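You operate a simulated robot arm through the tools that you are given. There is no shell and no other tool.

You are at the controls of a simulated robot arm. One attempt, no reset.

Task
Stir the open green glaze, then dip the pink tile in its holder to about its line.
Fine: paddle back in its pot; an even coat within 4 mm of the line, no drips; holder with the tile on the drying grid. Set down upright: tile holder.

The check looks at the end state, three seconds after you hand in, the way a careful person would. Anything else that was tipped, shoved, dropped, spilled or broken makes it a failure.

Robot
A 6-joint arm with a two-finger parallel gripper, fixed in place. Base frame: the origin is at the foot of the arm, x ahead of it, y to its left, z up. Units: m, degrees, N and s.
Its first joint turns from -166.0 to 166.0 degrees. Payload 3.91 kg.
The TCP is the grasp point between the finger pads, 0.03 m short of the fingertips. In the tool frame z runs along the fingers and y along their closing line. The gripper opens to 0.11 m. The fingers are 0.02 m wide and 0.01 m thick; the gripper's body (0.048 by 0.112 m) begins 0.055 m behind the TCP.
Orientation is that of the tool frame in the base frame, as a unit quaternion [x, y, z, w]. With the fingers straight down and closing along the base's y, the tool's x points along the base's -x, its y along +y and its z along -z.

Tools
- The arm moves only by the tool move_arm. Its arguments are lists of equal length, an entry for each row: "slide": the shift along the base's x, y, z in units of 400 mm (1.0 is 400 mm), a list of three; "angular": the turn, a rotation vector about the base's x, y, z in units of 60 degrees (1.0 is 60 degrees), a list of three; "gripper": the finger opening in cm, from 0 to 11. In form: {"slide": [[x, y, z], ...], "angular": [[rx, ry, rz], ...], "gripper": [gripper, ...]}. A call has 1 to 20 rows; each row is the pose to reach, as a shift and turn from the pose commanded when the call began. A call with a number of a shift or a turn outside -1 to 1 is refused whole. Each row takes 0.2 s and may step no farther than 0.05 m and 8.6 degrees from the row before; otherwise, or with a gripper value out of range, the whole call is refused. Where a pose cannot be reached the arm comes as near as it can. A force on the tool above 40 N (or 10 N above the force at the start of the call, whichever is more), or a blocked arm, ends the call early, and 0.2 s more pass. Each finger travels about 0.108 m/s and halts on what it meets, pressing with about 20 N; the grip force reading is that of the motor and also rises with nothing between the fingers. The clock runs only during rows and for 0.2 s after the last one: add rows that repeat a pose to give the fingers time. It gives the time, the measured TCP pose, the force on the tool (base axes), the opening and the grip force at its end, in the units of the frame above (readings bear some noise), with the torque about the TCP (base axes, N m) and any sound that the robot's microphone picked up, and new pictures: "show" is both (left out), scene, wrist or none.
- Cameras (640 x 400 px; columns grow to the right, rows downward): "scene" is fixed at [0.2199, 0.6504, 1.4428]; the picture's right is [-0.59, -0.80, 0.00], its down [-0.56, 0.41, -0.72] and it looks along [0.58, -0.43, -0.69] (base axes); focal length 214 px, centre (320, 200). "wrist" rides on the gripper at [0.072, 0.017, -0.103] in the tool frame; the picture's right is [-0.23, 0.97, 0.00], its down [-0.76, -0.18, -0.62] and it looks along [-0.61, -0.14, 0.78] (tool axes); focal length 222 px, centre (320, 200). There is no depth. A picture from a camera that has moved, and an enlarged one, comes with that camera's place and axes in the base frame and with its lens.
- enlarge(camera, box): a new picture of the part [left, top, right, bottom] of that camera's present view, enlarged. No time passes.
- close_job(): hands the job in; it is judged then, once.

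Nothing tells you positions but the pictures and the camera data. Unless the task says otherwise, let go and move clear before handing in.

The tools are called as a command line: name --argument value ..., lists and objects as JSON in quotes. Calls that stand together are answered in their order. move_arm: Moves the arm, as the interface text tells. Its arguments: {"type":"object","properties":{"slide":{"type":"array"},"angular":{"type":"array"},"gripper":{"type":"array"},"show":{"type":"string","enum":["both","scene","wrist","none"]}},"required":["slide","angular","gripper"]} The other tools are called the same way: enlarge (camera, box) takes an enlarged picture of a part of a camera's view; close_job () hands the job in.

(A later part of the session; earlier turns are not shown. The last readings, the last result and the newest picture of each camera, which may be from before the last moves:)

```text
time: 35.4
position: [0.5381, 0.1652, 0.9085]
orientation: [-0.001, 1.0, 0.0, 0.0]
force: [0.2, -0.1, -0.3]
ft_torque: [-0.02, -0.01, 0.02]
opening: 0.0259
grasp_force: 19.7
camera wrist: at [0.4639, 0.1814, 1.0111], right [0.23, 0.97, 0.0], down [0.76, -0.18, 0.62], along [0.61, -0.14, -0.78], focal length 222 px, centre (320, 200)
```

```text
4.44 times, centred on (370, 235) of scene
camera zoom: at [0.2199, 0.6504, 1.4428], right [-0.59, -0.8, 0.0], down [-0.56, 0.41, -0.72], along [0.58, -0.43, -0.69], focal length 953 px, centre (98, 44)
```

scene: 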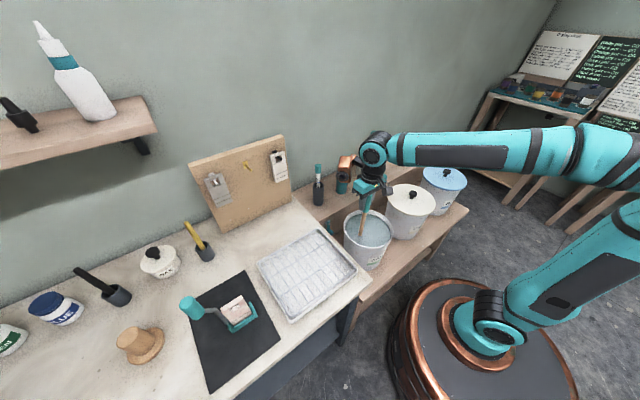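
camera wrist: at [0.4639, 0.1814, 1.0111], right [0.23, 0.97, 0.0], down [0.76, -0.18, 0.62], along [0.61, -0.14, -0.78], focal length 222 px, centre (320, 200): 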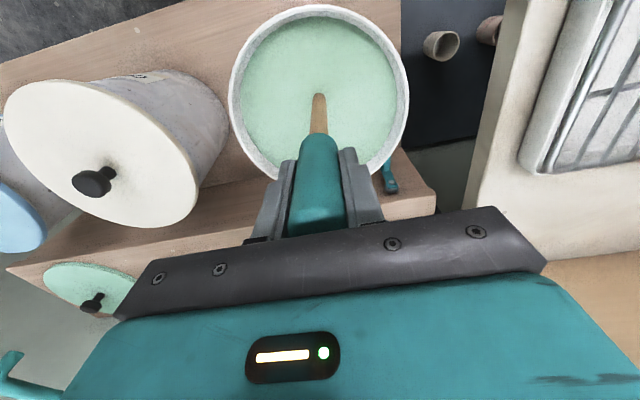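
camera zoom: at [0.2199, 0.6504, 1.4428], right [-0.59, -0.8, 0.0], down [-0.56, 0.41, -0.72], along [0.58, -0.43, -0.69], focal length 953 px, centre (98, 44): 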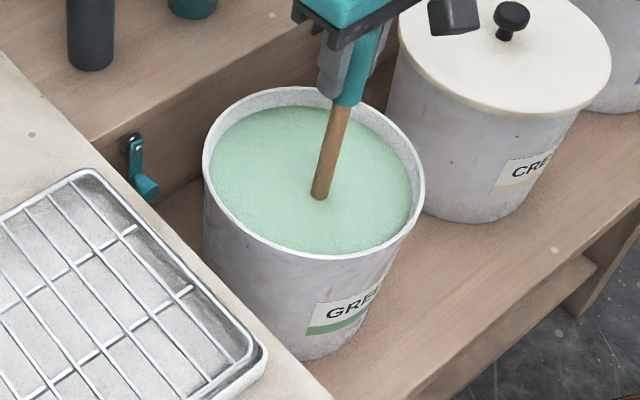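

The glaze has turned a uniform green, so it is well mixed. Now I'll draw the paddle up slowly and let it drain over the bucket.

move_arm --slide '[[0, 0, 0.025], [0, 0, 0.05], [0, 0, 0.075], [0, 0, 0.1], [0, 0, 0.125], [0, 0, 0.15], [0, 0, 0.175], [0, 0, 0.2], [0, 0, 0.225], [0, 0, 0.25], [0, 0, 0.275], [0, 0, 0.3], [0, 0, 0.325], [0, 0, 0.35], [0, 0, 0.365], [0, 0, 0.38], [0, 0, 0.38], [0, 0, 0.38], [0, 0, 0.38], [0, 0, 0.38]]' --angular '[[0, 0, 0], [0, 0, 0], [0, 0, 0], [0, 0, 0], [0, 0, 0], [0, 0, 0], [0, 0, 0], [0, 0, 0], [0, 0, 0], [0, 0, 0], [0, 0, 0], [0, 0, 0], [0, 0, 0], [0, 0, 0], [0, 0, 0], [0, 0, 0], [0, 0, 0], [0, 0, 0], [0, 0, 0], [0, 0, 0]]' --gripper '[0, 0, 0, 0, 0, 0, 0, 0, 0, 0, 0, 0, 0, 0, 0, 0, 0, 0, 0, 0]' --show "both"

enlarge --camera "wrist" --box '[240, 0, 400, 180]'

enlarge --camera "scene" --box '[330, 170, 410, 280]'

```text
time: 39.6
position: [0.5367, 0.165, 1.0603]
orientation: [0.0, 1.0, 0.0, 0.0]
force: [-0.8, 0.6, -0.7]
ft_torque: [0.0, -0.02, 0.01]
opening: 0.0259
grasp_force: 19.6
camera wrist: at [0.464, 0.1816, 1.1632], right [0.23, 0.97, 0.0], down [0.76, -0.18, 0.62], along [0.61, -0.14, -0.78], focal length 222 px, centre (320, 200)
```

scene: 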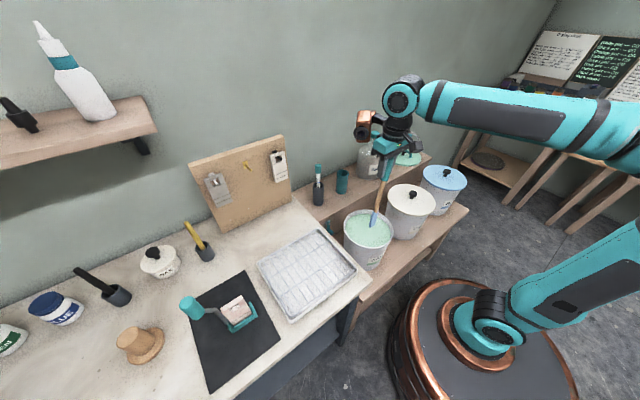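
wrist: 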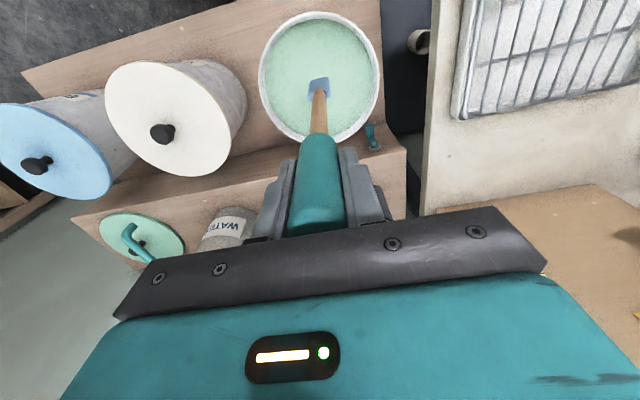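

```text
2.22 times, centred on (320, 90) of wrist
camera zoom: at [0.464, 0.1816, 1.1632], right [0.23, 0.97, 0.0], down [0.76, -0.18, 0.62], along [0.61, -0.14, -0.78], focal length 494 px, centre (320, 444)
```

zoom: 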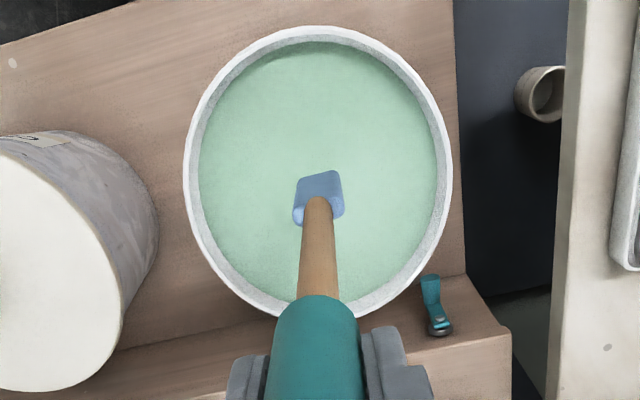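

```text
3.64 times, centred on (370, 225) of scene
camera zoom: at [0.2199, 0.6504, 1.4428], right [-0.59, -0.8, 0.0], down [-0.56, 0.41, -0.72], along [0.58, -0.43, -0.69], focal length 780 px, centre (138, 109)
```

zoom: 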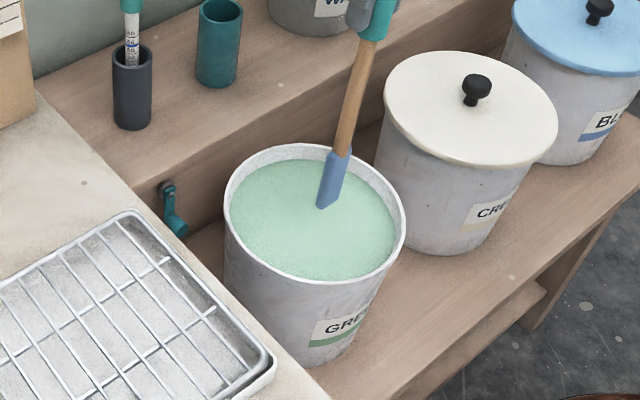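

The wet blade shows a blue coat; no visible dripping yet. I'll hold over the glaze for several seconds so that it drains.

move_arm --slide '[[0, 0, 0], [0, 0, 0], [0, 0, 0], [0, 0, 0], [0, 0, 0], [0, 0, 0], [0, 0, 0], [0, 0, 0], [0, 0, 0], [0, 0, 0], [0, 0, 0], [0, 0, 0], [0, 0, 0], [0, 0, 0], [0, 0, 0], [0, 0, 0], [0, 0, 0], [0, 0, 0], [0, 0, 0], [0, 0, 0]]' --angular '[[0, 0, 0], [0, 0, 0], [0, 0, 0], [0, 0, 0], [0, 0, 0], [0, 0, 0], [0, 0, 0], [0, 0, 0], [0, 0, 0], [0, 0, 0], [0, 0, 0], [0, 0, 0], [0, 0, 0], [0, 0, 0], [0, 0, 0], [0, 0, 0], [0, 0, 0], [0, 0, 0], [0, 0, 0], [0, 0, 0]]' --gripper '[0, 0, 0, 0, 0, 0, 0, 0, 0, 0, 0, 0, 0, 0, 0, 0, 0, 0, 0, 0]' --show "wrist"

enlarge --camera "scene" --box '[355, 190, 405, 250]'

enlarge --camera "wrist" --box '[290, 60, 350, 120]'

```text
time: 43.8
position: [0.5373, 0.1654, 1.0597]
orientation: [0.0, 1.0, -0.001, 0.001]
force: [0.3, 1.0, -1.1]
ft_torque: [-0.01, 0.0, 0.0]
opening: 0.0261
grasp_force: 20.3
camera wrist: at [0.464, 0.1816, 1.1632], right [0.23, 0.97, 0.0], down [0.76, -0.18, 0.62], along [0.61, -0.14, -0.78], focal length 222 px, centre (320, 200)
```

wrist: 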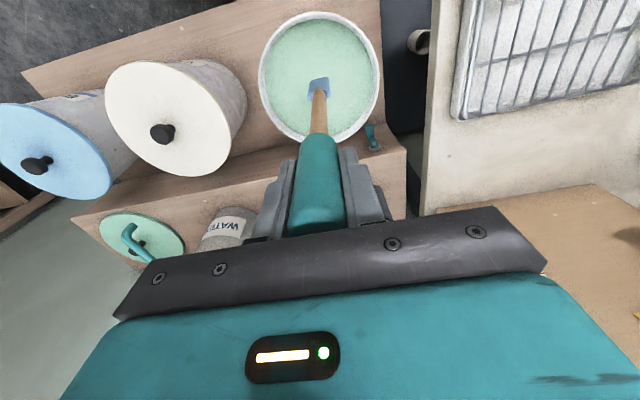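

```text
6.67 times, centred on (380, 220) of scene
camera zoom: at [0.2199, 0.6504, 1.4428], right [-0.59, -0.8, 0.0], down [-0.56, 0.41, -0.72], along [0.58, -0.43, -0.69], focal length 1430 px, centre (-80, 67)
```

zoom: 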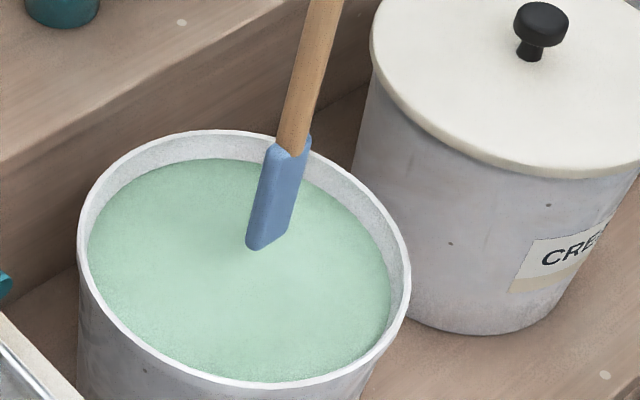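

```text
6.67 times, centred on (320, 90) of wrist
camera zoom: at [0.464, 0.1816, 1.1632], right [0.23, 0.97, 0.0], down [0.76, -0.18, 0.62], along [0.61, -0.14, -0.78], focal length 1481 px, centre (320, 933)
```

zoom: 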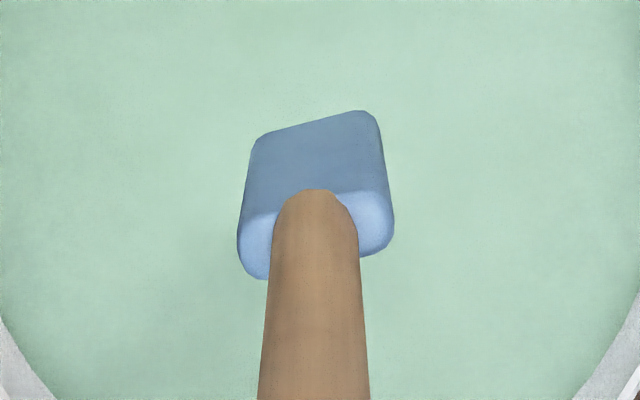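

No drips are visible. Now lift and carry the paddle back above its pot.

move_arm --slide '[[0, 0, 0.06], [0, 0, 0.12], [0, 0, 0.18], [0, 0, 0.24], [0, 0, 0.2725], [0.0534, -0.015, 0.2725], [0.1335, -0.0375, 0.2725], [0.227, -0.0638, 0.2725], [0.3204, -0.09, 0.2725], [0.4139, -0.1163, 0.2725], [0.5073, -0.1425, 0.2725], [0.6008, -0.1688, 0.2725], [0.6475, -0.1819, 0.2725], [0.6675, -0.1875, 0.2725], [0.6675, -0.1875, 0.2725]]' --angular '[[0, 0, 0], [0, 0, 0], [0, 0, 0], [0, 0, 0], [0, 0, 0], [0, 0, 0], [0, 0, 0], [0, 0, 0], [0, 0, 0], [0, 0, 0], [0, 0, 0], [0, 0, 0], [0, 0, 0], [0, 0, 0], [0, 0, 0]]' --gripper '[0, 0, 0, 0, 0, 0, 0, 0, 0, 0, 0, 0, 0, 0, 0]' --show "both"

enlarge --camera "wrist" --box '[260, 30, 400, 150]'

enlarge --camera "scene" --box '[300, 110, 420, 260]'

```text
time: 47.0
position: [0.8047, 0.0903, 1.1699]
orientation: [0.0, 1.0, -0.001, -0.001]
force: [-0.3, 0.3, -1.1]
ft_torque: [0.04, 0.02, -0.03]
opening: 0.026
grasp_force: 20.0
camera wrist: at [0.7314, 0.107, 1.2723], right [0.23, 0.97, 0.0], down [0.76, -0.18, 0.62], along [0.61, -0.14, -0.78], focal length 222 px, centre (320, 200)
```

scene: 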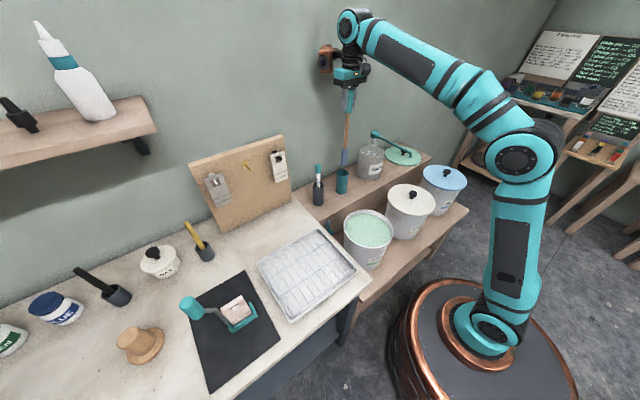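
wrist: 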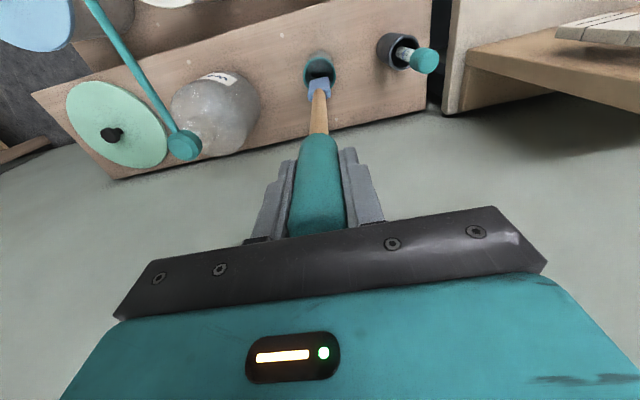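

```text
3.33 times, centred on (330, 90) of wrist
camera zoom: at [0.7314, 0.107, 1.2723], right [0.23, 0.97, 0.0], down [0.76, -0.18, 0.62], along [0.61, -0.14, -0.78], focal length 740 px, centre (287, 567)
```

zoom: 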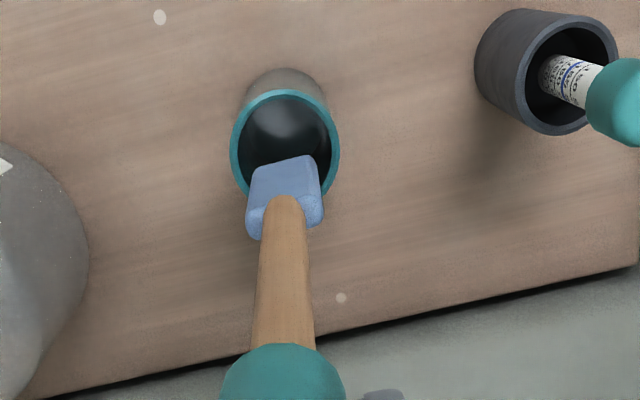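

```text
2.67 times, centred on (360, 185) of scene
camera zoom: at [0.2199, 0.6504, 1.4428], right [-0.59, -0.8, 0.0], down [-0.56, 0.41, -0.72], along [0.58, -0.43, -0.69], focal length 572 px, centre (213, 240)
```

zoom: 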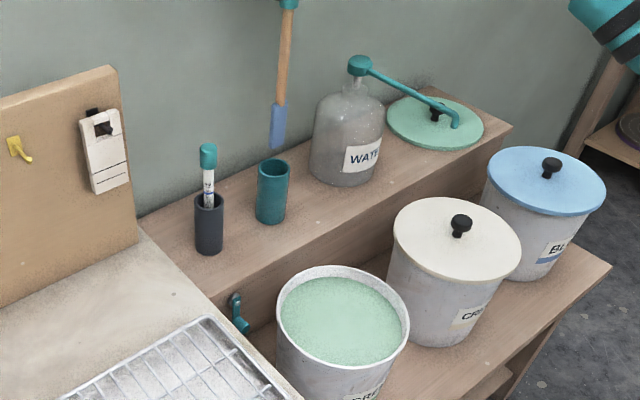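

The blade lines up with the pot exactly as it did on lift-out. Lower it back in.

move_arm --slide '[[0, 0, -0.04], [0, 0, -0.08], [0, 0, -0.12], [0, 0, -0.16], [0, 0, -0.2], [0, 0, -0.24], [0, 0, -0.28], [0, 0, -0.32], [0, 0, -0.35], [0, 0, -0.3675], [0, 0, -0.3675]]' --angular '[[0, 0, 0], [0, 0, 0], [0, 0, 0], [0, 0, 0], [0, 0, 0], [0, 0, 0], [0, 0, 0], [0, 0, 0], [0, 0, 0], [0, 0, 0], [0, 0, 0]]' --gripper '[0, 0, 0, 0, 0, 0, 0, 0, 0, 0, 0]' --show "both"

```text
time: 49.4
position: [0.8035, 0.0899, 1.0227]
orientation: [0.0, 1.0, 0.0, 0.0]
force: [-0.1, -0.1, -0.8]
ft_torque: [-0.02, 0.02, -0.06]
opening: 0.026
grasp_force: 19.9
camera wrist: at [0.7307, 0.1066, 1.1253], right [0.23, 0.97, 0.0], down [0.76, -0.18, 0.62], along [0.61, -0.14, -0.78], focal length 222 px, centre (320, 200)
```

scene: 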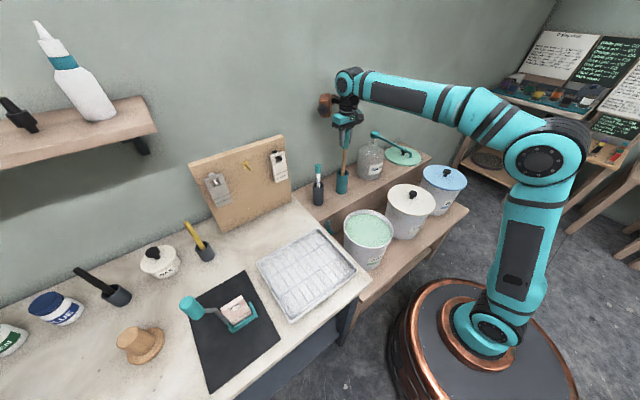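
wrist: 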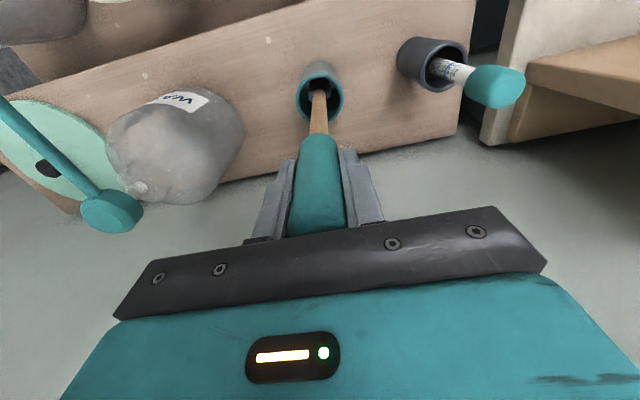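

It's seated back in the pot. Open the fingers and rise straight up.

move_arm --slide '[[0, 0, -0.0025], [0, 0, -0.0025], [0, 0, -0.0025], [0, 0, -0.0025], [0, 0, -0.0025], [0, 0, 0.06], [0, 0, 0.14], [0, 0, 0.24], [0, 0, 0.34], [0, 0, 0.34]]' --angular '[[0, 0, 0], [0, 0, 0], [0, 0, 0], [0, 0, 0], [0, 0, 0], [0, 0, 0], [0, 0, 0], [0, 0, 0], [0, 0, 0], [0, 0, 0]]' --gripper '[0, 3.5, 5, 8, 9, 9, 9, 9, 9, 9]' --show "both"

enlarge --camera "scene" --box '[300, 110, 420, 260]'

enlarge --camera "wrist" --box '[240, 20, 440, 180]'

```text
time: 51.6
position: [0.804, 0.0898, 1.1576]
orientation: [0.0, 1.0, 0.0, 0.0]
force: [-0.4, 0.2, -0.8]
ft_torque: [0.01, -0.01, -0.02]
opening: 0.0898
grasp_force: 0.1
camera wrist: at [0.7306, 0.1067, 1.2612], right [0.23, 0.97, 0.0], down [0.76, -0.18, 0.62], along [0.61, -0.14, -0.78], focal length 222 px, centre (320, 200)
```

scene: 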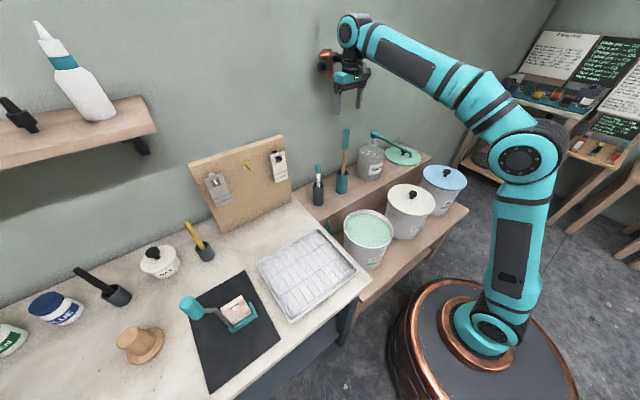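
wrist: 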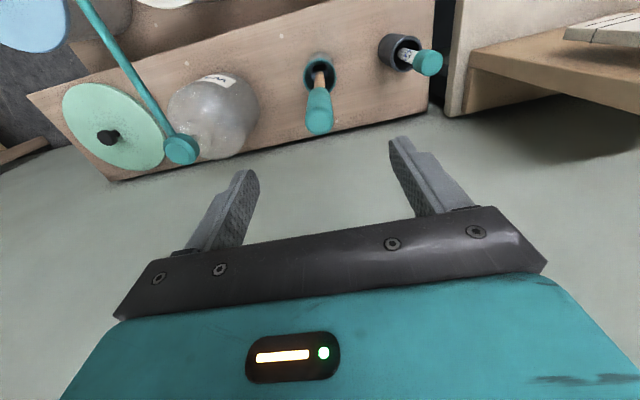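

```text
2.67 times, centred on (360, 185) of scene
camera zoom: at [0.2199, 0.6504, 1.4428], right [-0.59, -0.8, 0.0], down [-0.56, 0.41, -0.72], along [0.58, -0.43, -0.69], focal length 572 px, centre (213, 240)
```

zoom: 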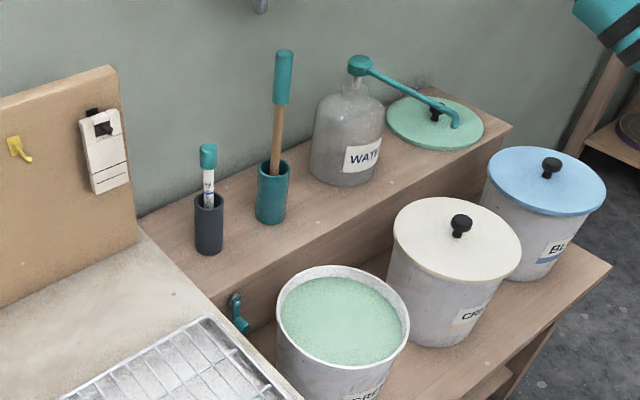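

```text
2.50 times, centred on (340, 100) of wrist
camera zoom: at [0.7306, 0.1067, 1.2612], right [0.23, 0.97, 0.0], down [0.76, -0.18, 0.62], along [0.61, -0.14, -0.78], focal length 555 px, centre (270, 450)
```

zoom: 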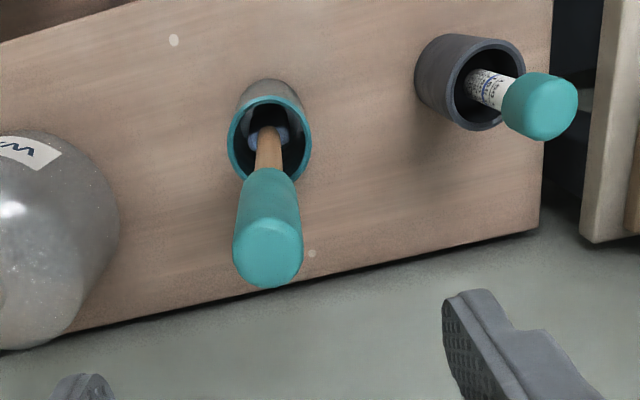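

The paddle is back in its pot and everything else there is undisturbed. Next I move to the tile holder, approaching for a close overhead view.

move_arm --slide '[[-0.07, 0.03, 0], [-0.15, 0.08, 0], [-0.23, 0.14, 0], [-0.31, 0.2, 0], [-0.39, 0.26, 0], [-0.47, 0.33, 0], [-0.55, 0.4, 0], [-0.63, 0.47, 0], [-0.7, 0.54, 0], [-0.76, 0.62, 0], [-0.8, 0.7, 0], [-0.84, 0.78, 0], [-0.875, 0.86, 0], [-0.885, 0.94, 0]]' --angular '[[0, 0, 0], [0, 0, 0], [0, 0, 0], [0, 0, 0], [0, 0, 0], [0, 0, 0], [0, 0, 0], [0, 0, 0], [0, 0, 0], [0, 0, 0], [0, 0, 0], [0, 0, 0], [0, 0, 0], [0, 0, 0]]' --gripper '[11, 11, 11, 11, 11, 11, 11, 11, 11, 11, 11, 11, 11, 11]' --show "none"

move_arm --slide '[[0, 0.08, -0.015], [0, 0.16, -0.035], [0, 0.24, -0.055], [0, 0.32, -0.075], [0, 0.4, -0.1], [0, 0.48, -0.12], [0, 0.56, -0.14], [0, 0.635, -0.15], [0, 0.635, -0.15]]' --angular '[[0, 0, 0], [0, 0, 0], [0, 0, 0], [0, 0, 0], [0, 0, 0], [0, 0, 0], [0, 0, 0], [0, 0, 0], [0, 0, 0]]' --gripper '[11, 11, 11, 11, 11, 11, 11, 11, 11]' --show "both"

```text
time: 54.6
position: [0.4488, 0.4651, 1.1587]
orientation: [0.0, 1.0, 0.0, 0.0]
force: [-0.1, -0.7, 1.0]
ft_torque: [0.01, -0.03, 0.0]
opening: 0.11
grasp_force: 0.1
```

```text
time: 56.6
position: [0.4481, 0.721, 1.0968]
orientation: [0.0, 1.0, 0.0, 0.0]
force: [-0.2, 0.8, -0.5]
ft_torque: [0.0, -0.03, 0.02]
opening: 0.1102
grasp_force: 0.1
camera wrist: at [0.3758, 0.737, 1.2007], right [0.23, 0.97, 0.0], down [0.76, -0.18, 0.62], along [0.61, -0.14, -0.78], focal length 222 px, centre (320, 200)
```

scene: 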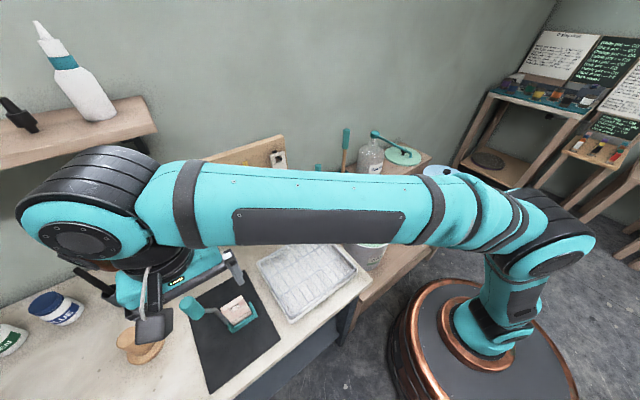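
wrist: 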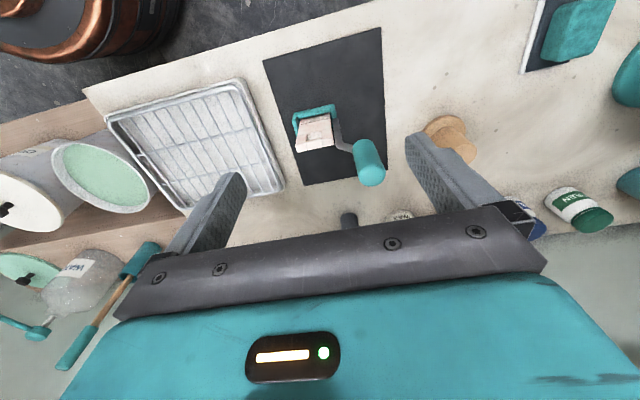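

enlarge --camera "wrist" --box '[270, 80, 410, 200]'

enlarge --camera "wrist" --box '[90, 60, 300, 230]'

enlarge --camera "scene" --box '[170, 270, 280, 350]'

```text
3.33 times, centred on (340, 140) of wrist
camera zoom: at [0.3758, 0.737, 1.2007], right [0.23, 0.97, 0.0], down [0.76, -0.18, 0.62], along [0.61, -0.14, -0.78], focal length 740 px, centre (253, 400)
```

zoom: 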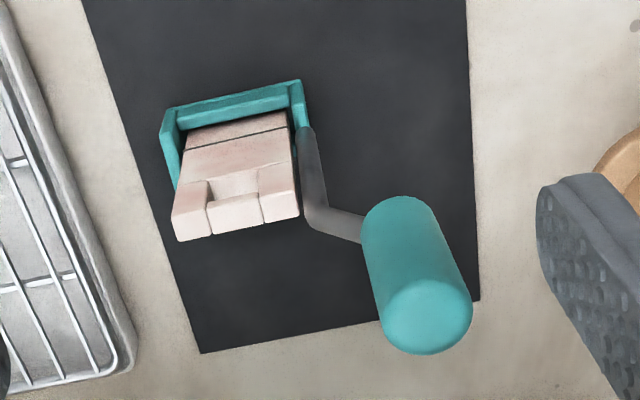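

```text
2.35 times, centred on (195, 145) of wrist
camera zoom: at [0.3758, 0.737, 1.2007], right [0.23, 0.97, 0.0], down [0.76, -0.18, 0.62], along [0.61, -0.14, -0.78], focal length 523 px, centre (614, 329)
```

zoom: 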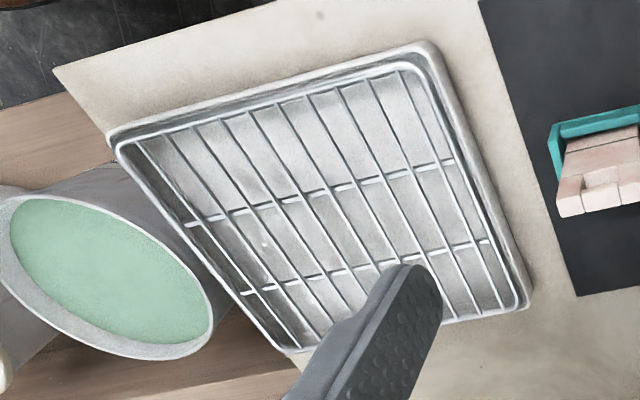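

```text
5.00 times, centred on (225, 310) of scene
camera zoom: at [0.2199, 0.6504, 1.4428], right [-0.59, -0.8, 0.0], down [-0.56, 0.41, -0.72], along [0.58, -0.43, -0.69], focal length 1072 px, centre (795, -350)
```

zoom: 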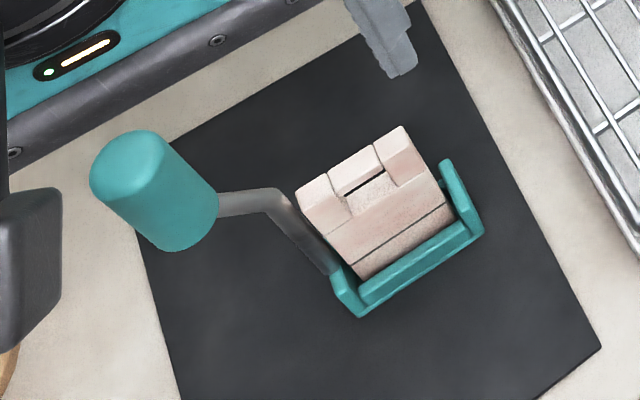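

The handle axis triangulates to (0.495, 0.760), z 0.965–1.023, diameter 26 mm. Before grasping I'll take a near-horizontal look at the tile face to be sure of its line height.

move_arm --slide '[[-0.1, -0.04, 0], [-0.2, -0.08, 0], [-0.2075, -0.095, -0.05], [-0.2075, -0.095, -0.15], [-0.2075, -0.095, -0.25], [-0.2075, -0.095, -0.35], [-0.2075, -0.095, -0.45], [-0.2075, -0.095, -0.5225], [-0.2075, -0.095, -0.5225]]' --angular '[[0, 0, 0], [0, 0, 0], [0, -0.125, 0], [0, -0.25, 0], [0, -0.375, 0], [0, -0.5, 0], [0, -0.625, 0], [0, -0.75, 0], [0, -0.75, 0]]' --gripper '[11, 11, 11, 11, 11, 11, 11, 11, 11]' --show "wrist"

enlarge --camera "wrist" --box '[270, 100, 410, 240]'

enlarge --camera "wrist" --box '[300, 120, 380, 180]'

```text
time: 58.6
position: [0.3675, 0.6814, 0.8888]
orientation: [-0.001, 0.923, 0.001, 0.384]
force: [-0.2, -0.6, -0.5]
ft_torque: [0.0, -0.01, 0.03]
opening: 0.1101
grasp_force: 0.0
camera wrist: at [0.2422, 0.6986, 0.9104], right [0.16, 0.97, 0.16], down [0.1, -0.18, 0.98], along [0.98, -0.14, -0.12], focal length 222 px, centre (320, 200)
```

wrist: 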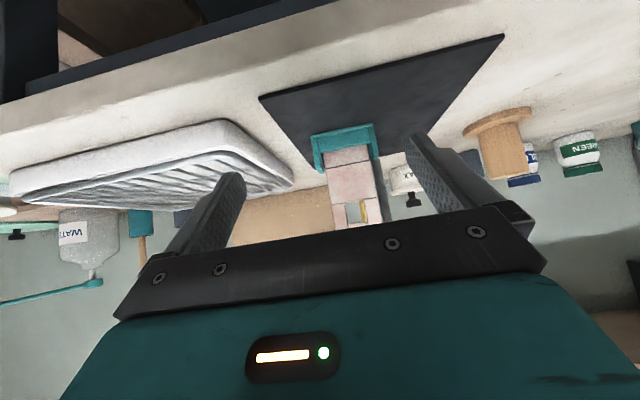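

```text
2.86 times, centred on (340, 170) of wrist
camera zoom: at [0.2422, 0.6986, 0.9104], right [0.16, 0.97, 0.16], down [0.1, -0.18, 0.98], along [0.98, -0.14, -0.12], focal length 635 px, centre (263, 286)
```

zoom: 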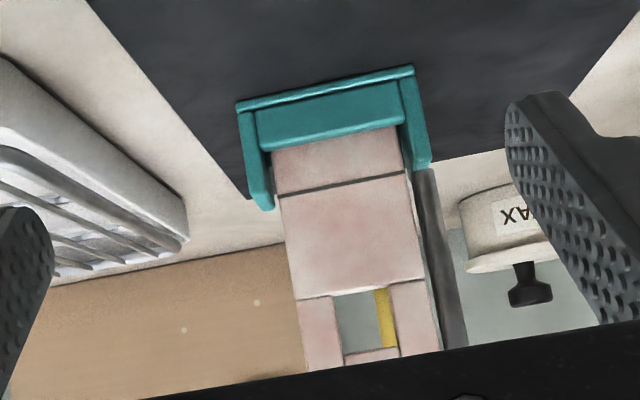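

```text
6.67 times, centred on (340, 150) of wrist
camera zoom: at [0.2422, 0.6986, 0.9104], right [0.16, 0.97, 0.16], down [0.1, -0.18, 0.98], along [0.98, -0.14, -0.12], focal length 1481 px, centre (187, 533)
```

zoom: 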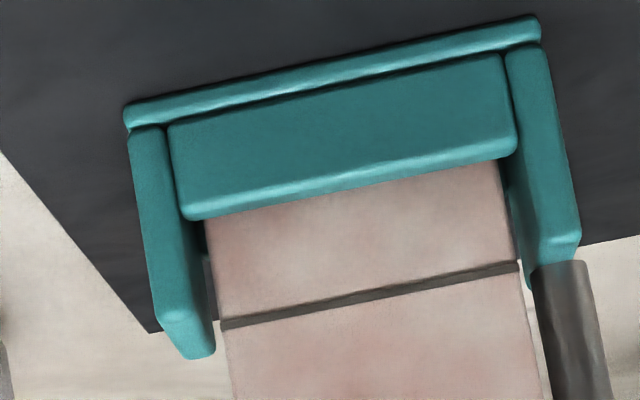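

The stripe is clearly the dip line, level at z≈0.8425 with the holder on the table (about 41 mm above the cradle base). Now I go over the handle with the tool vertical.

move_arm --slide '[[0, 0, 0.08], [0, 0.02, 0.18], [0, 0.06, 0.28], [0, 0.1, 0.38], [0.03, 0.15, 0.45], [0.08, 0.19, 0.504], [0.18, 0.1955, 0.504], [0.28, 0.1955, 0.504], [0.319, 0.1955, 0.504], [0.319, 0.1955, 0.504]]' --angular '[[0, 0.125, 0], [0, 0.25, 0], [0, 0.375, 0], [0, 0.5, 0], [0, 0.625, 0], [0, 0.75, 0], [0, 0.75, 0], [0, 0.75, 0], [0, 0.75, 0], [0, 0.75, 0]]' --gripper '[11, 11, 11, 11, 11, 11, 11, 11, 11, 11]' --show "both"

enlarge --camera "wrist" --box '[240, 40, 400, 200]'

```text
time: 60.8
position: [0.4949, 0.7601, 1.0897]
orientation: [-0.001, 1.0, 0.0, 0.0]
force: [-0.4, -0.6, -0.3]
ft_torque: [-0.01, -0.01, -0.01]
opening: 0.1099
grasp_force: 0.0
camera wrist: at [0.4216, 0.777, 1.1931], right [0.23, 0.97, 0.0], down [0.76, -0.18, 0.62], along [0.61, -0.14, -0.78], focal length 222 px, centre (320, 200)
```

scene: 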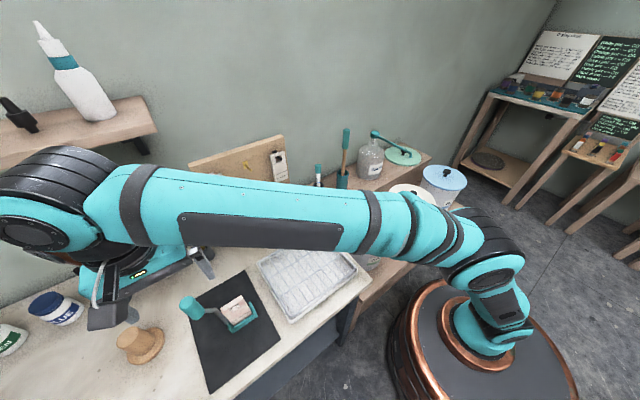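
wrist: 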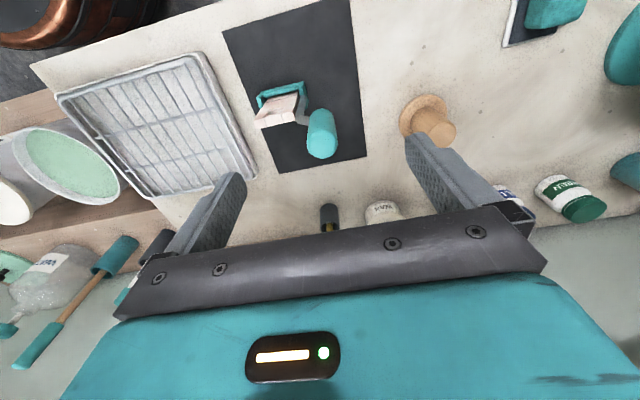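

```text
2.50 times, centred on (320, 120) of wrist
camera zoom: at [0.4216, 0.777, 1.1931], right [0.23, 0.97, 0.0], down [0.76, -0.18, 0.62], along [0.61, -0.14, -0.78], focal length 555 px, centre (320, 400)
```

zoom: 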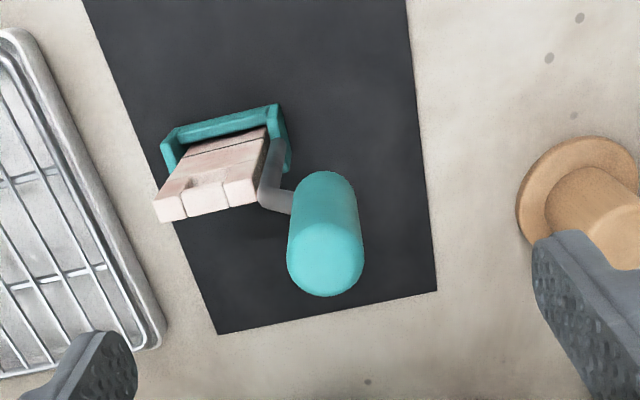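

The tool is centred over the handle. Descend so the fingertips stay above the rod, then close.

move_arm --slide '[[0.0025, 0, -0.06], [0.0025, 0, -0.12], [0.0025, 0, -0.17], [0.0025, 0, -0.2], [0.0025, 0, -0.215], [0.0025, 0, -0.215]]' --angular '[[0, 0, 0], [0, 0, 0], [0, 0, 0], [0, 0, 0], [0, 0, 0], [0, 0, 0]]' --gripper '[11, 11, 11, 11, 11, 11]' --show "both"

enlarge --camera "wrist" --box '[200, 60, 440, 260]'

enlarge --camera "scene" --box '[120, 240, 280, 350]'

```text
time: 62.2
position: [0.4953, 0.7604, 1.0031]
orientation: [0.0, 1.0, 0.0, 0.0]
force: [-0.4, 0.8, 0.6]
ft_torque: [-0.03, 0.0, -0.03]
opening: 0.1099
grasp_force: 0.0
camera wrist: at [0.4224, 0.777, 1.1079], right [0.23, 0.97, 0.0], down [0.76, -0.18, 0.62], along [0.61, -0.14, -0.78], focal length 222 px, centre (320, 200)
```

scene: 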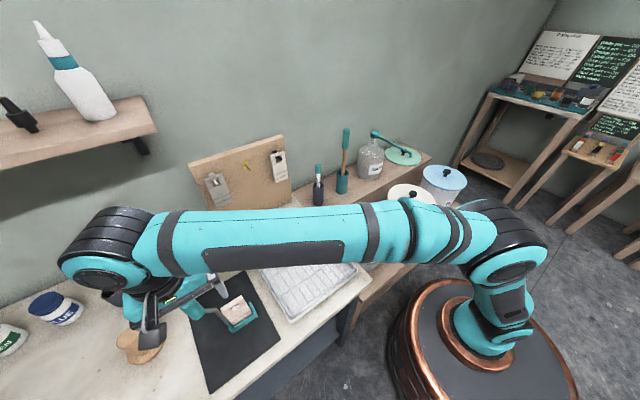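
wrist: 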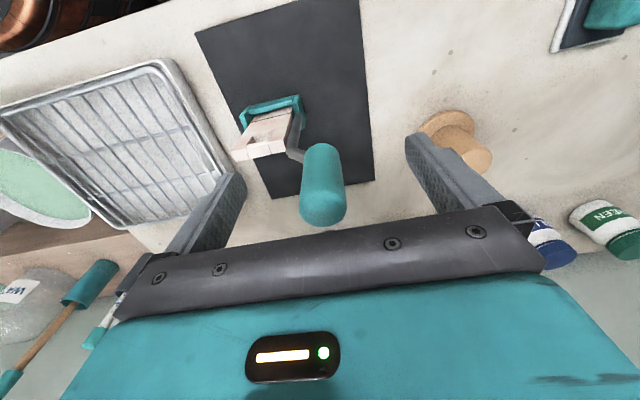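

```text
2.00 times, centred on (320, 160) of wrist
camera zoom: at [0.4224, 0.777, 1.1079], right [0.23, 0.97, 0.0], down [0.76, -0.18, 0.62], along [0.61, -0.14, -0.78], focal length 444 px, centre (320, 280)
```

zoom: 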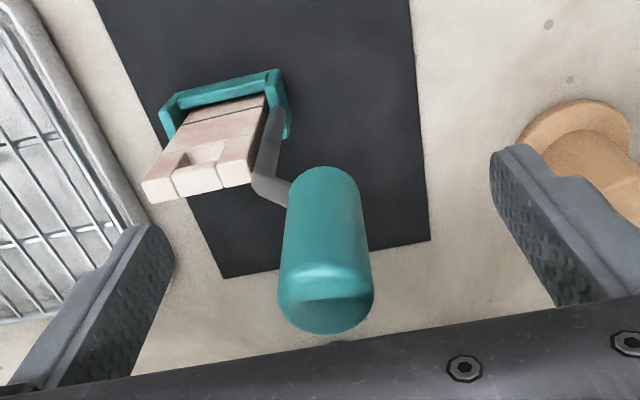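

```text
3.64 times, centred on (200, 295) of scene
camera zoom: at [0.2199, 0.6504, 1.4428], right [-0.59, -0.8, 0.0], down [-0.56, 0.41, -0.72], along [0.58, -0.43, -0.69], focal length 780 px, centre (756, -146)
```

zoom: 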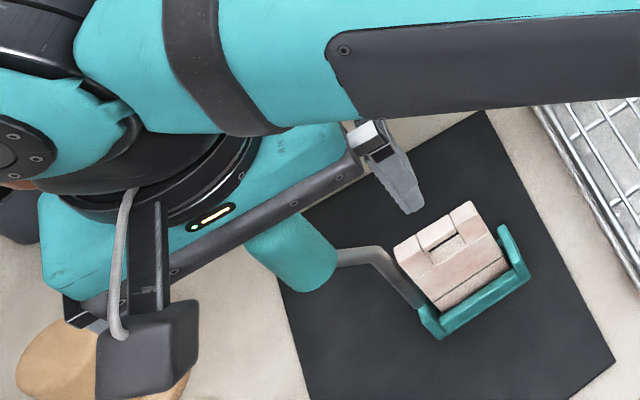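

The handle is between the fingers, centred to within a millimetre. Closing gently.

move_arm --slide '[[0, 0.0015, 0], [0, 0.002, 0], [0, 0.002, 0], [0, 0.002, 0], [0, 0.002, 0], [0, 0.002, 0], [0, 0.002, 0]]' --angular '[[0, 0, 0], [0, 0, 0], [0, 0, 0], [0, 0, 0], [0, 0, 0], [0, 0, 0], [0, 0, 0]]' --gripper '[8, 5, 3.5, 2.5, 0, 0, 0]' --show "both"

enlarge --camera "scene" --box '[170, 270, 280, 350]'

```text
time: 63.8
position: [0.4952, 0.7614, 1.0041]
orientation: [-0.001, 1.0, -0.001, 0.0]
force: [-0.2, -2.1, -0.5]
ft_torque: [-0.4, 0.01, 0.01]
opening: 0.0264
grasp_force: 20.1
camera wrist: at [0.4225, 0.7778, 1.1078], right [0.23, 0.97, 0.0], down [0.76, -0.18, 0.62], along [0.61, -0.14, -0.78], focal length 222 px, centre (320, 200)
```

scene: 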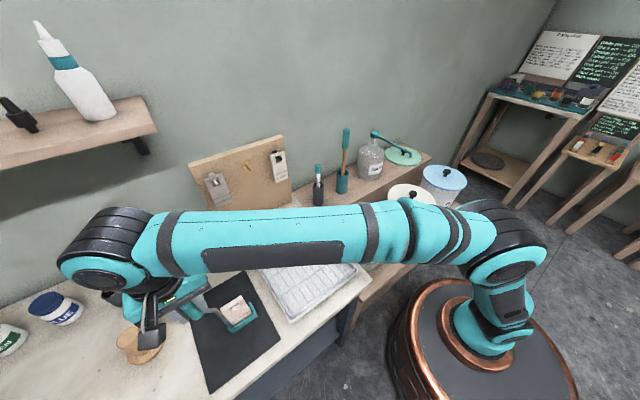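
wrist: 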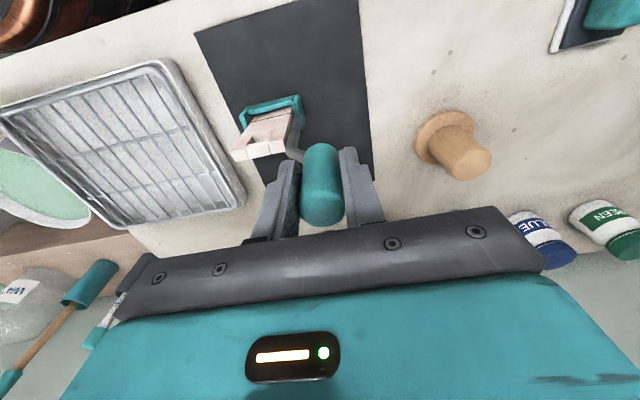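

```text
5.00 times, centred on (225, 310) of scene
camera zoom: at [0.2199, 0.6504, 1.4428], right [-0.59, -0.8, 0.0], down [-0.56, 0.41, -0.72], along [0.58, -0.43, -0.69], focal length 1072 px, centre (795, -350)
```

zoom: 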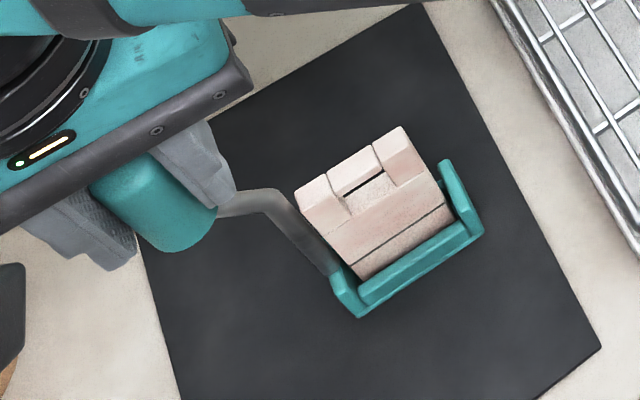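

Grip is firm on the handle at 26 mm. I'll lift a little and check that the holder hangs level.

move_arm --slide '[[0, 0, 0.01], [0, 0, 0.02], [0, 0, 0.04], [0, 0, 0.06], [0, 0, 0.08], [0, 0, 0.1], [0, 0, 0.1]]' --angular '[[0, 0, 0], [0, 0, 0], [0, 0, 0], [0, 0, 0], [0, 0, 0], [0, 0, 0], [0, 0, 0]]' --gripper '[0, 0, 0, 0, 0, 0, 0]' --show "both"

enlarge --camera "scene" --box '[170, 260, 280, 340]'

enlarge --camera "wrist" --box '[210, 70, 390, 200]'

```text
time: 65.4
position: [0.4956, 0.7621, 1.0437]
orientation: [0.0, 1.0, 0.0, 0.0]
force: [0.0, 0.5, -3.2]
ft_torque: [0.19, 0.01, 0.01]
opening: 0.0264
grasp_force: 19.7
camera wrist: at [0.4225, 0.7784, 1.1475], right [0.23, 0.97, 0.0], down [0.76, -0.18, 0.62], along [0.61, -0.14, -0.78], focal length 222 px, centre (320, 200)
```

scene: 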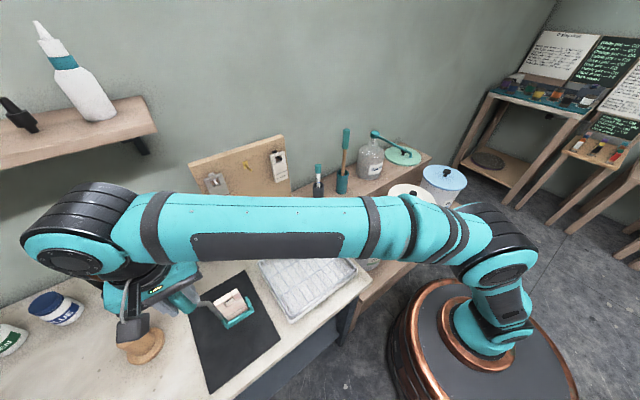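
wrist: 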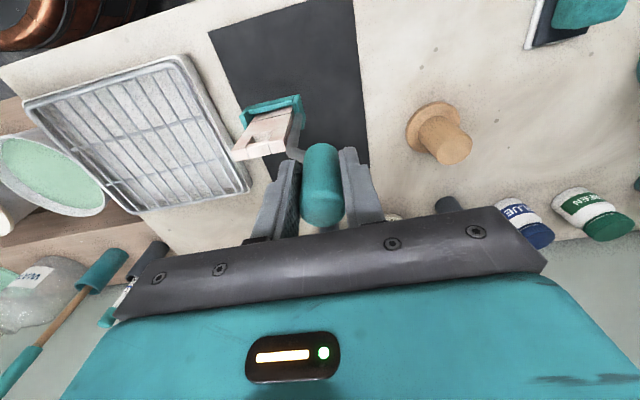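

```text
5.00 times, centred on (225, 300) of scene
camera zoom: at [0.2199, 0.6504, 1.4428], right [-0.59, -0.8, 0.0], down [-0.56, 0.41, -0.72], along [0.58, -0.43, -0.69], focal length 1072 px, centre (795, -300)
```

zoom: 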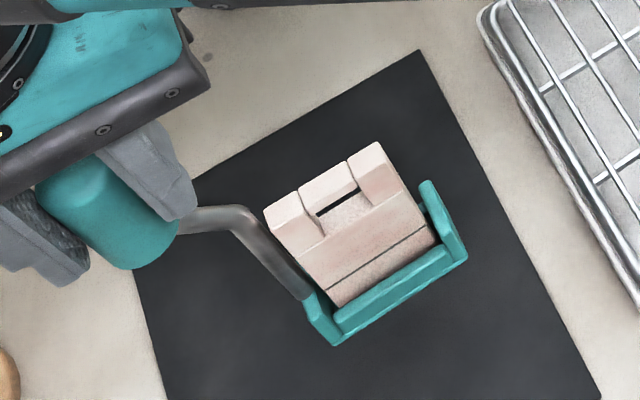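

```text
3.08 times, centred on (300, 135) of wrist
camera zoom: at [0.4225, 0.7784, 1.1475], right [0.23, 0.97, 0.0], down [0.76, -0.18, 0.62], along [0.61, -0.14, -0.78], focal length 684 px, centre (382, 400)
```

zoom: 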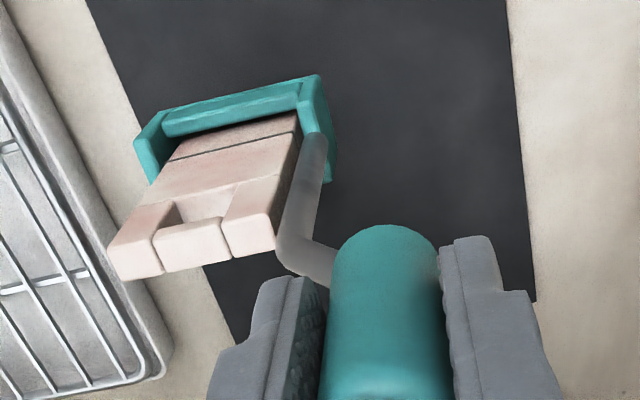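

The holder hangs level with no shift in the grip. Raise further and carry it across toward the bucket, well above the grid.

move_arm --slide '[[0, 0, 0.05], [0, 0, 0.1], [0, 0, 0.15], [0, -0.03, 0.175], [0.005, -0.09, 0.175], [0.01, -0.17, 0.175], [0.015, -0.25, 0.175], [0.02, -0.33, 0.175], [0.025, -0.41, 0.175], [0.03, -0.49, 0.175], [0.035, -0.57, 0.175], [0.04, -0.65, 0.175], [0.045, -0.73, 0.175], [0.05, -0.8, 0.175], [0.05, -0.86, 0.175], [0.05, -0.91, 0.175], [0.05, -0.95, 0.175], [0.05, -0.97, 0.175]]' --angular '[[0, 0, 0], [0, 0, 0], [0, 0, 0], [0, 0, 0], [0, 0, 0], [0, 0, 0], [0, 0, 0], [0, 0, 0], [0, 0, 0], [0, 0, 0], [0, 0, 0], [0, 0, 0], [0, 0, 0], [0, 0, 0], [0, 0, 0], [0, 0, 0], [0, 0, 0], [0, 0, 0]]' --gripper '[0, 0, 0, 0, 0, 0, 0, 0, 0, 0, 0, 0, 0, 0, 0, 0, 0, 0]' --show "both"

```text
time: 69.2
position: [0.5167, 0.3728, 1.1139]
orientation: [-0.001, 1.0, -0.001, 0.0]
force: [-0.6, -0.1, -3.1]
ft_torque: [0.16, 0.03, 0.02]
opening: 0.0267
grasp_force: 20.0
camera wrist: at [0.4432, 0.3896, 1.2172], right [0.23, 0.97, 0.0], down [0.76, -0.18, 0.62], along [0.61, -0.14, -0.78], focal length 222 px, centre (320, 200)
```

scene: 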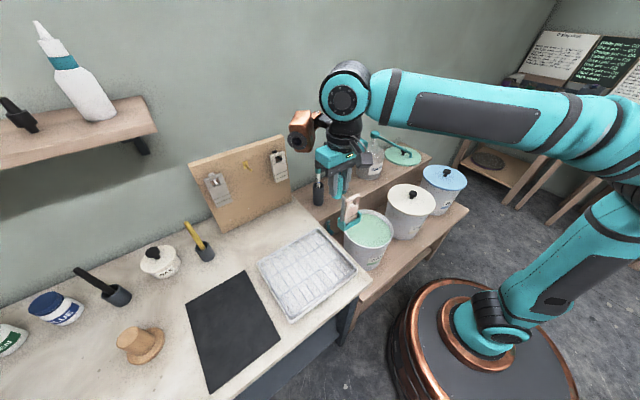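
wrist: 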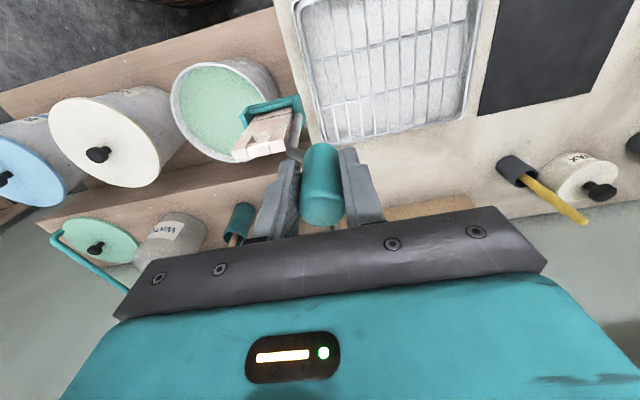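

The holder is hanging clear between grid and bucket. Continue until the cradle is centred over the bucket.

move_arm --slide '[[0.005, -0.05, 0], [0.01, -0.12, 0], [0.015, -0.19, 0], [0.02, -0.26, 0], [0.025, -0.32, 0], [0.0275, -0.355, 0], [0.0275, -0.3675, 0], [0.0275, -0.3675, 0]]' --angular '[[0, 0, 0], [0, 0, 0], [0, 0, 0], [0, 0, 0], [0, 0, 0], [0, 0, 0], [0, 0, 0], [0, 0, 0]]' --gripper '[0, 0, 0, 0, 0, 0, 0, 0]' --show "both"

enlarge --camera "scene" --box '[320, 150, 430, 280]'

enlarge --camera "wrist" --box '[190, 20, 390, 200]'

```text
time: 71.0
position: [0.5265, 0.2258, 1.1139]
orientation: [0.0, 1.0, -0.001, 0.0]
force: [0.4, -0.1, -3.4]
ft_torque: [0.17, 0.02, 0.02]
opening: 0.0263
grasp_force: 20.3
camera wrist: at [0.4535, 0.2427, 1.2171], right [0.23, 0.97, 0.0], down [0.76, -0.18, 0.62], along [0.61, -0.14, -0.78], focal length 222 px, centre (320, 200)
```

scene: 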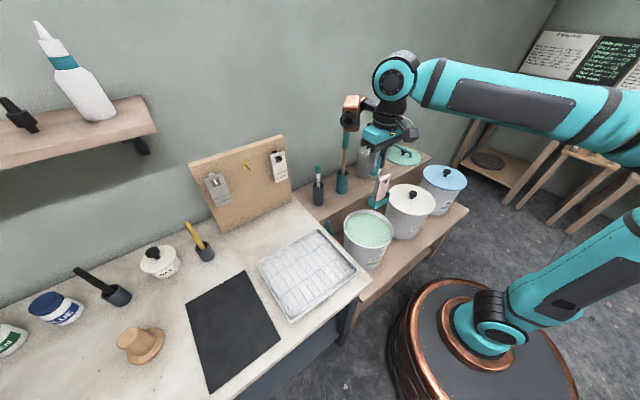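
wrist: 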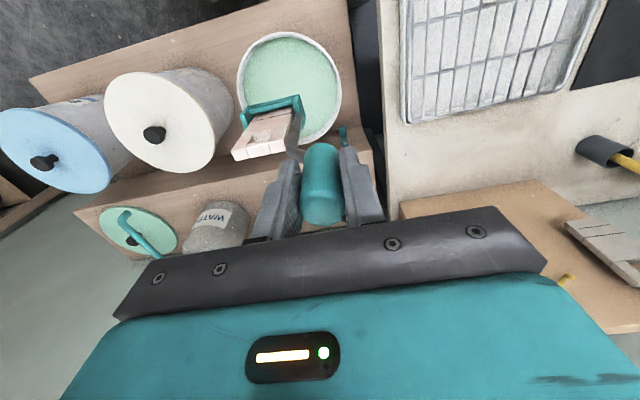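

```text
3.08 times, centred on (375, 215) of scene
camera zoom: at [0.2199, 0.6504, 1.4428], right [-0.59, -0.8, 0.0], down [-0.56, 0.41, -0.72], along [0.58, -0.43, -0.69], focal length 660 px, centre (151, 154)
```

zoom: 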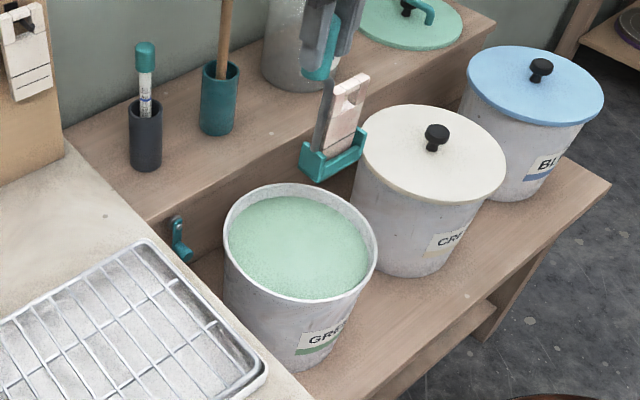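

```text
2.22 times, centred on (290, 110) of wrist
camera zoom: at [0.4535, 0.2427, 1.2171], right [0.23, 0.97, 0.0], down [0.76, -0.18, 0.62], along [0.61, -0.14, -0.78], focal length 494 px, centre (387, 400)
```

zoom: 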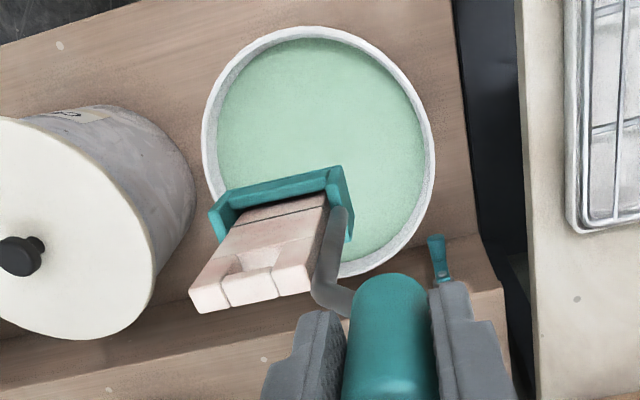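

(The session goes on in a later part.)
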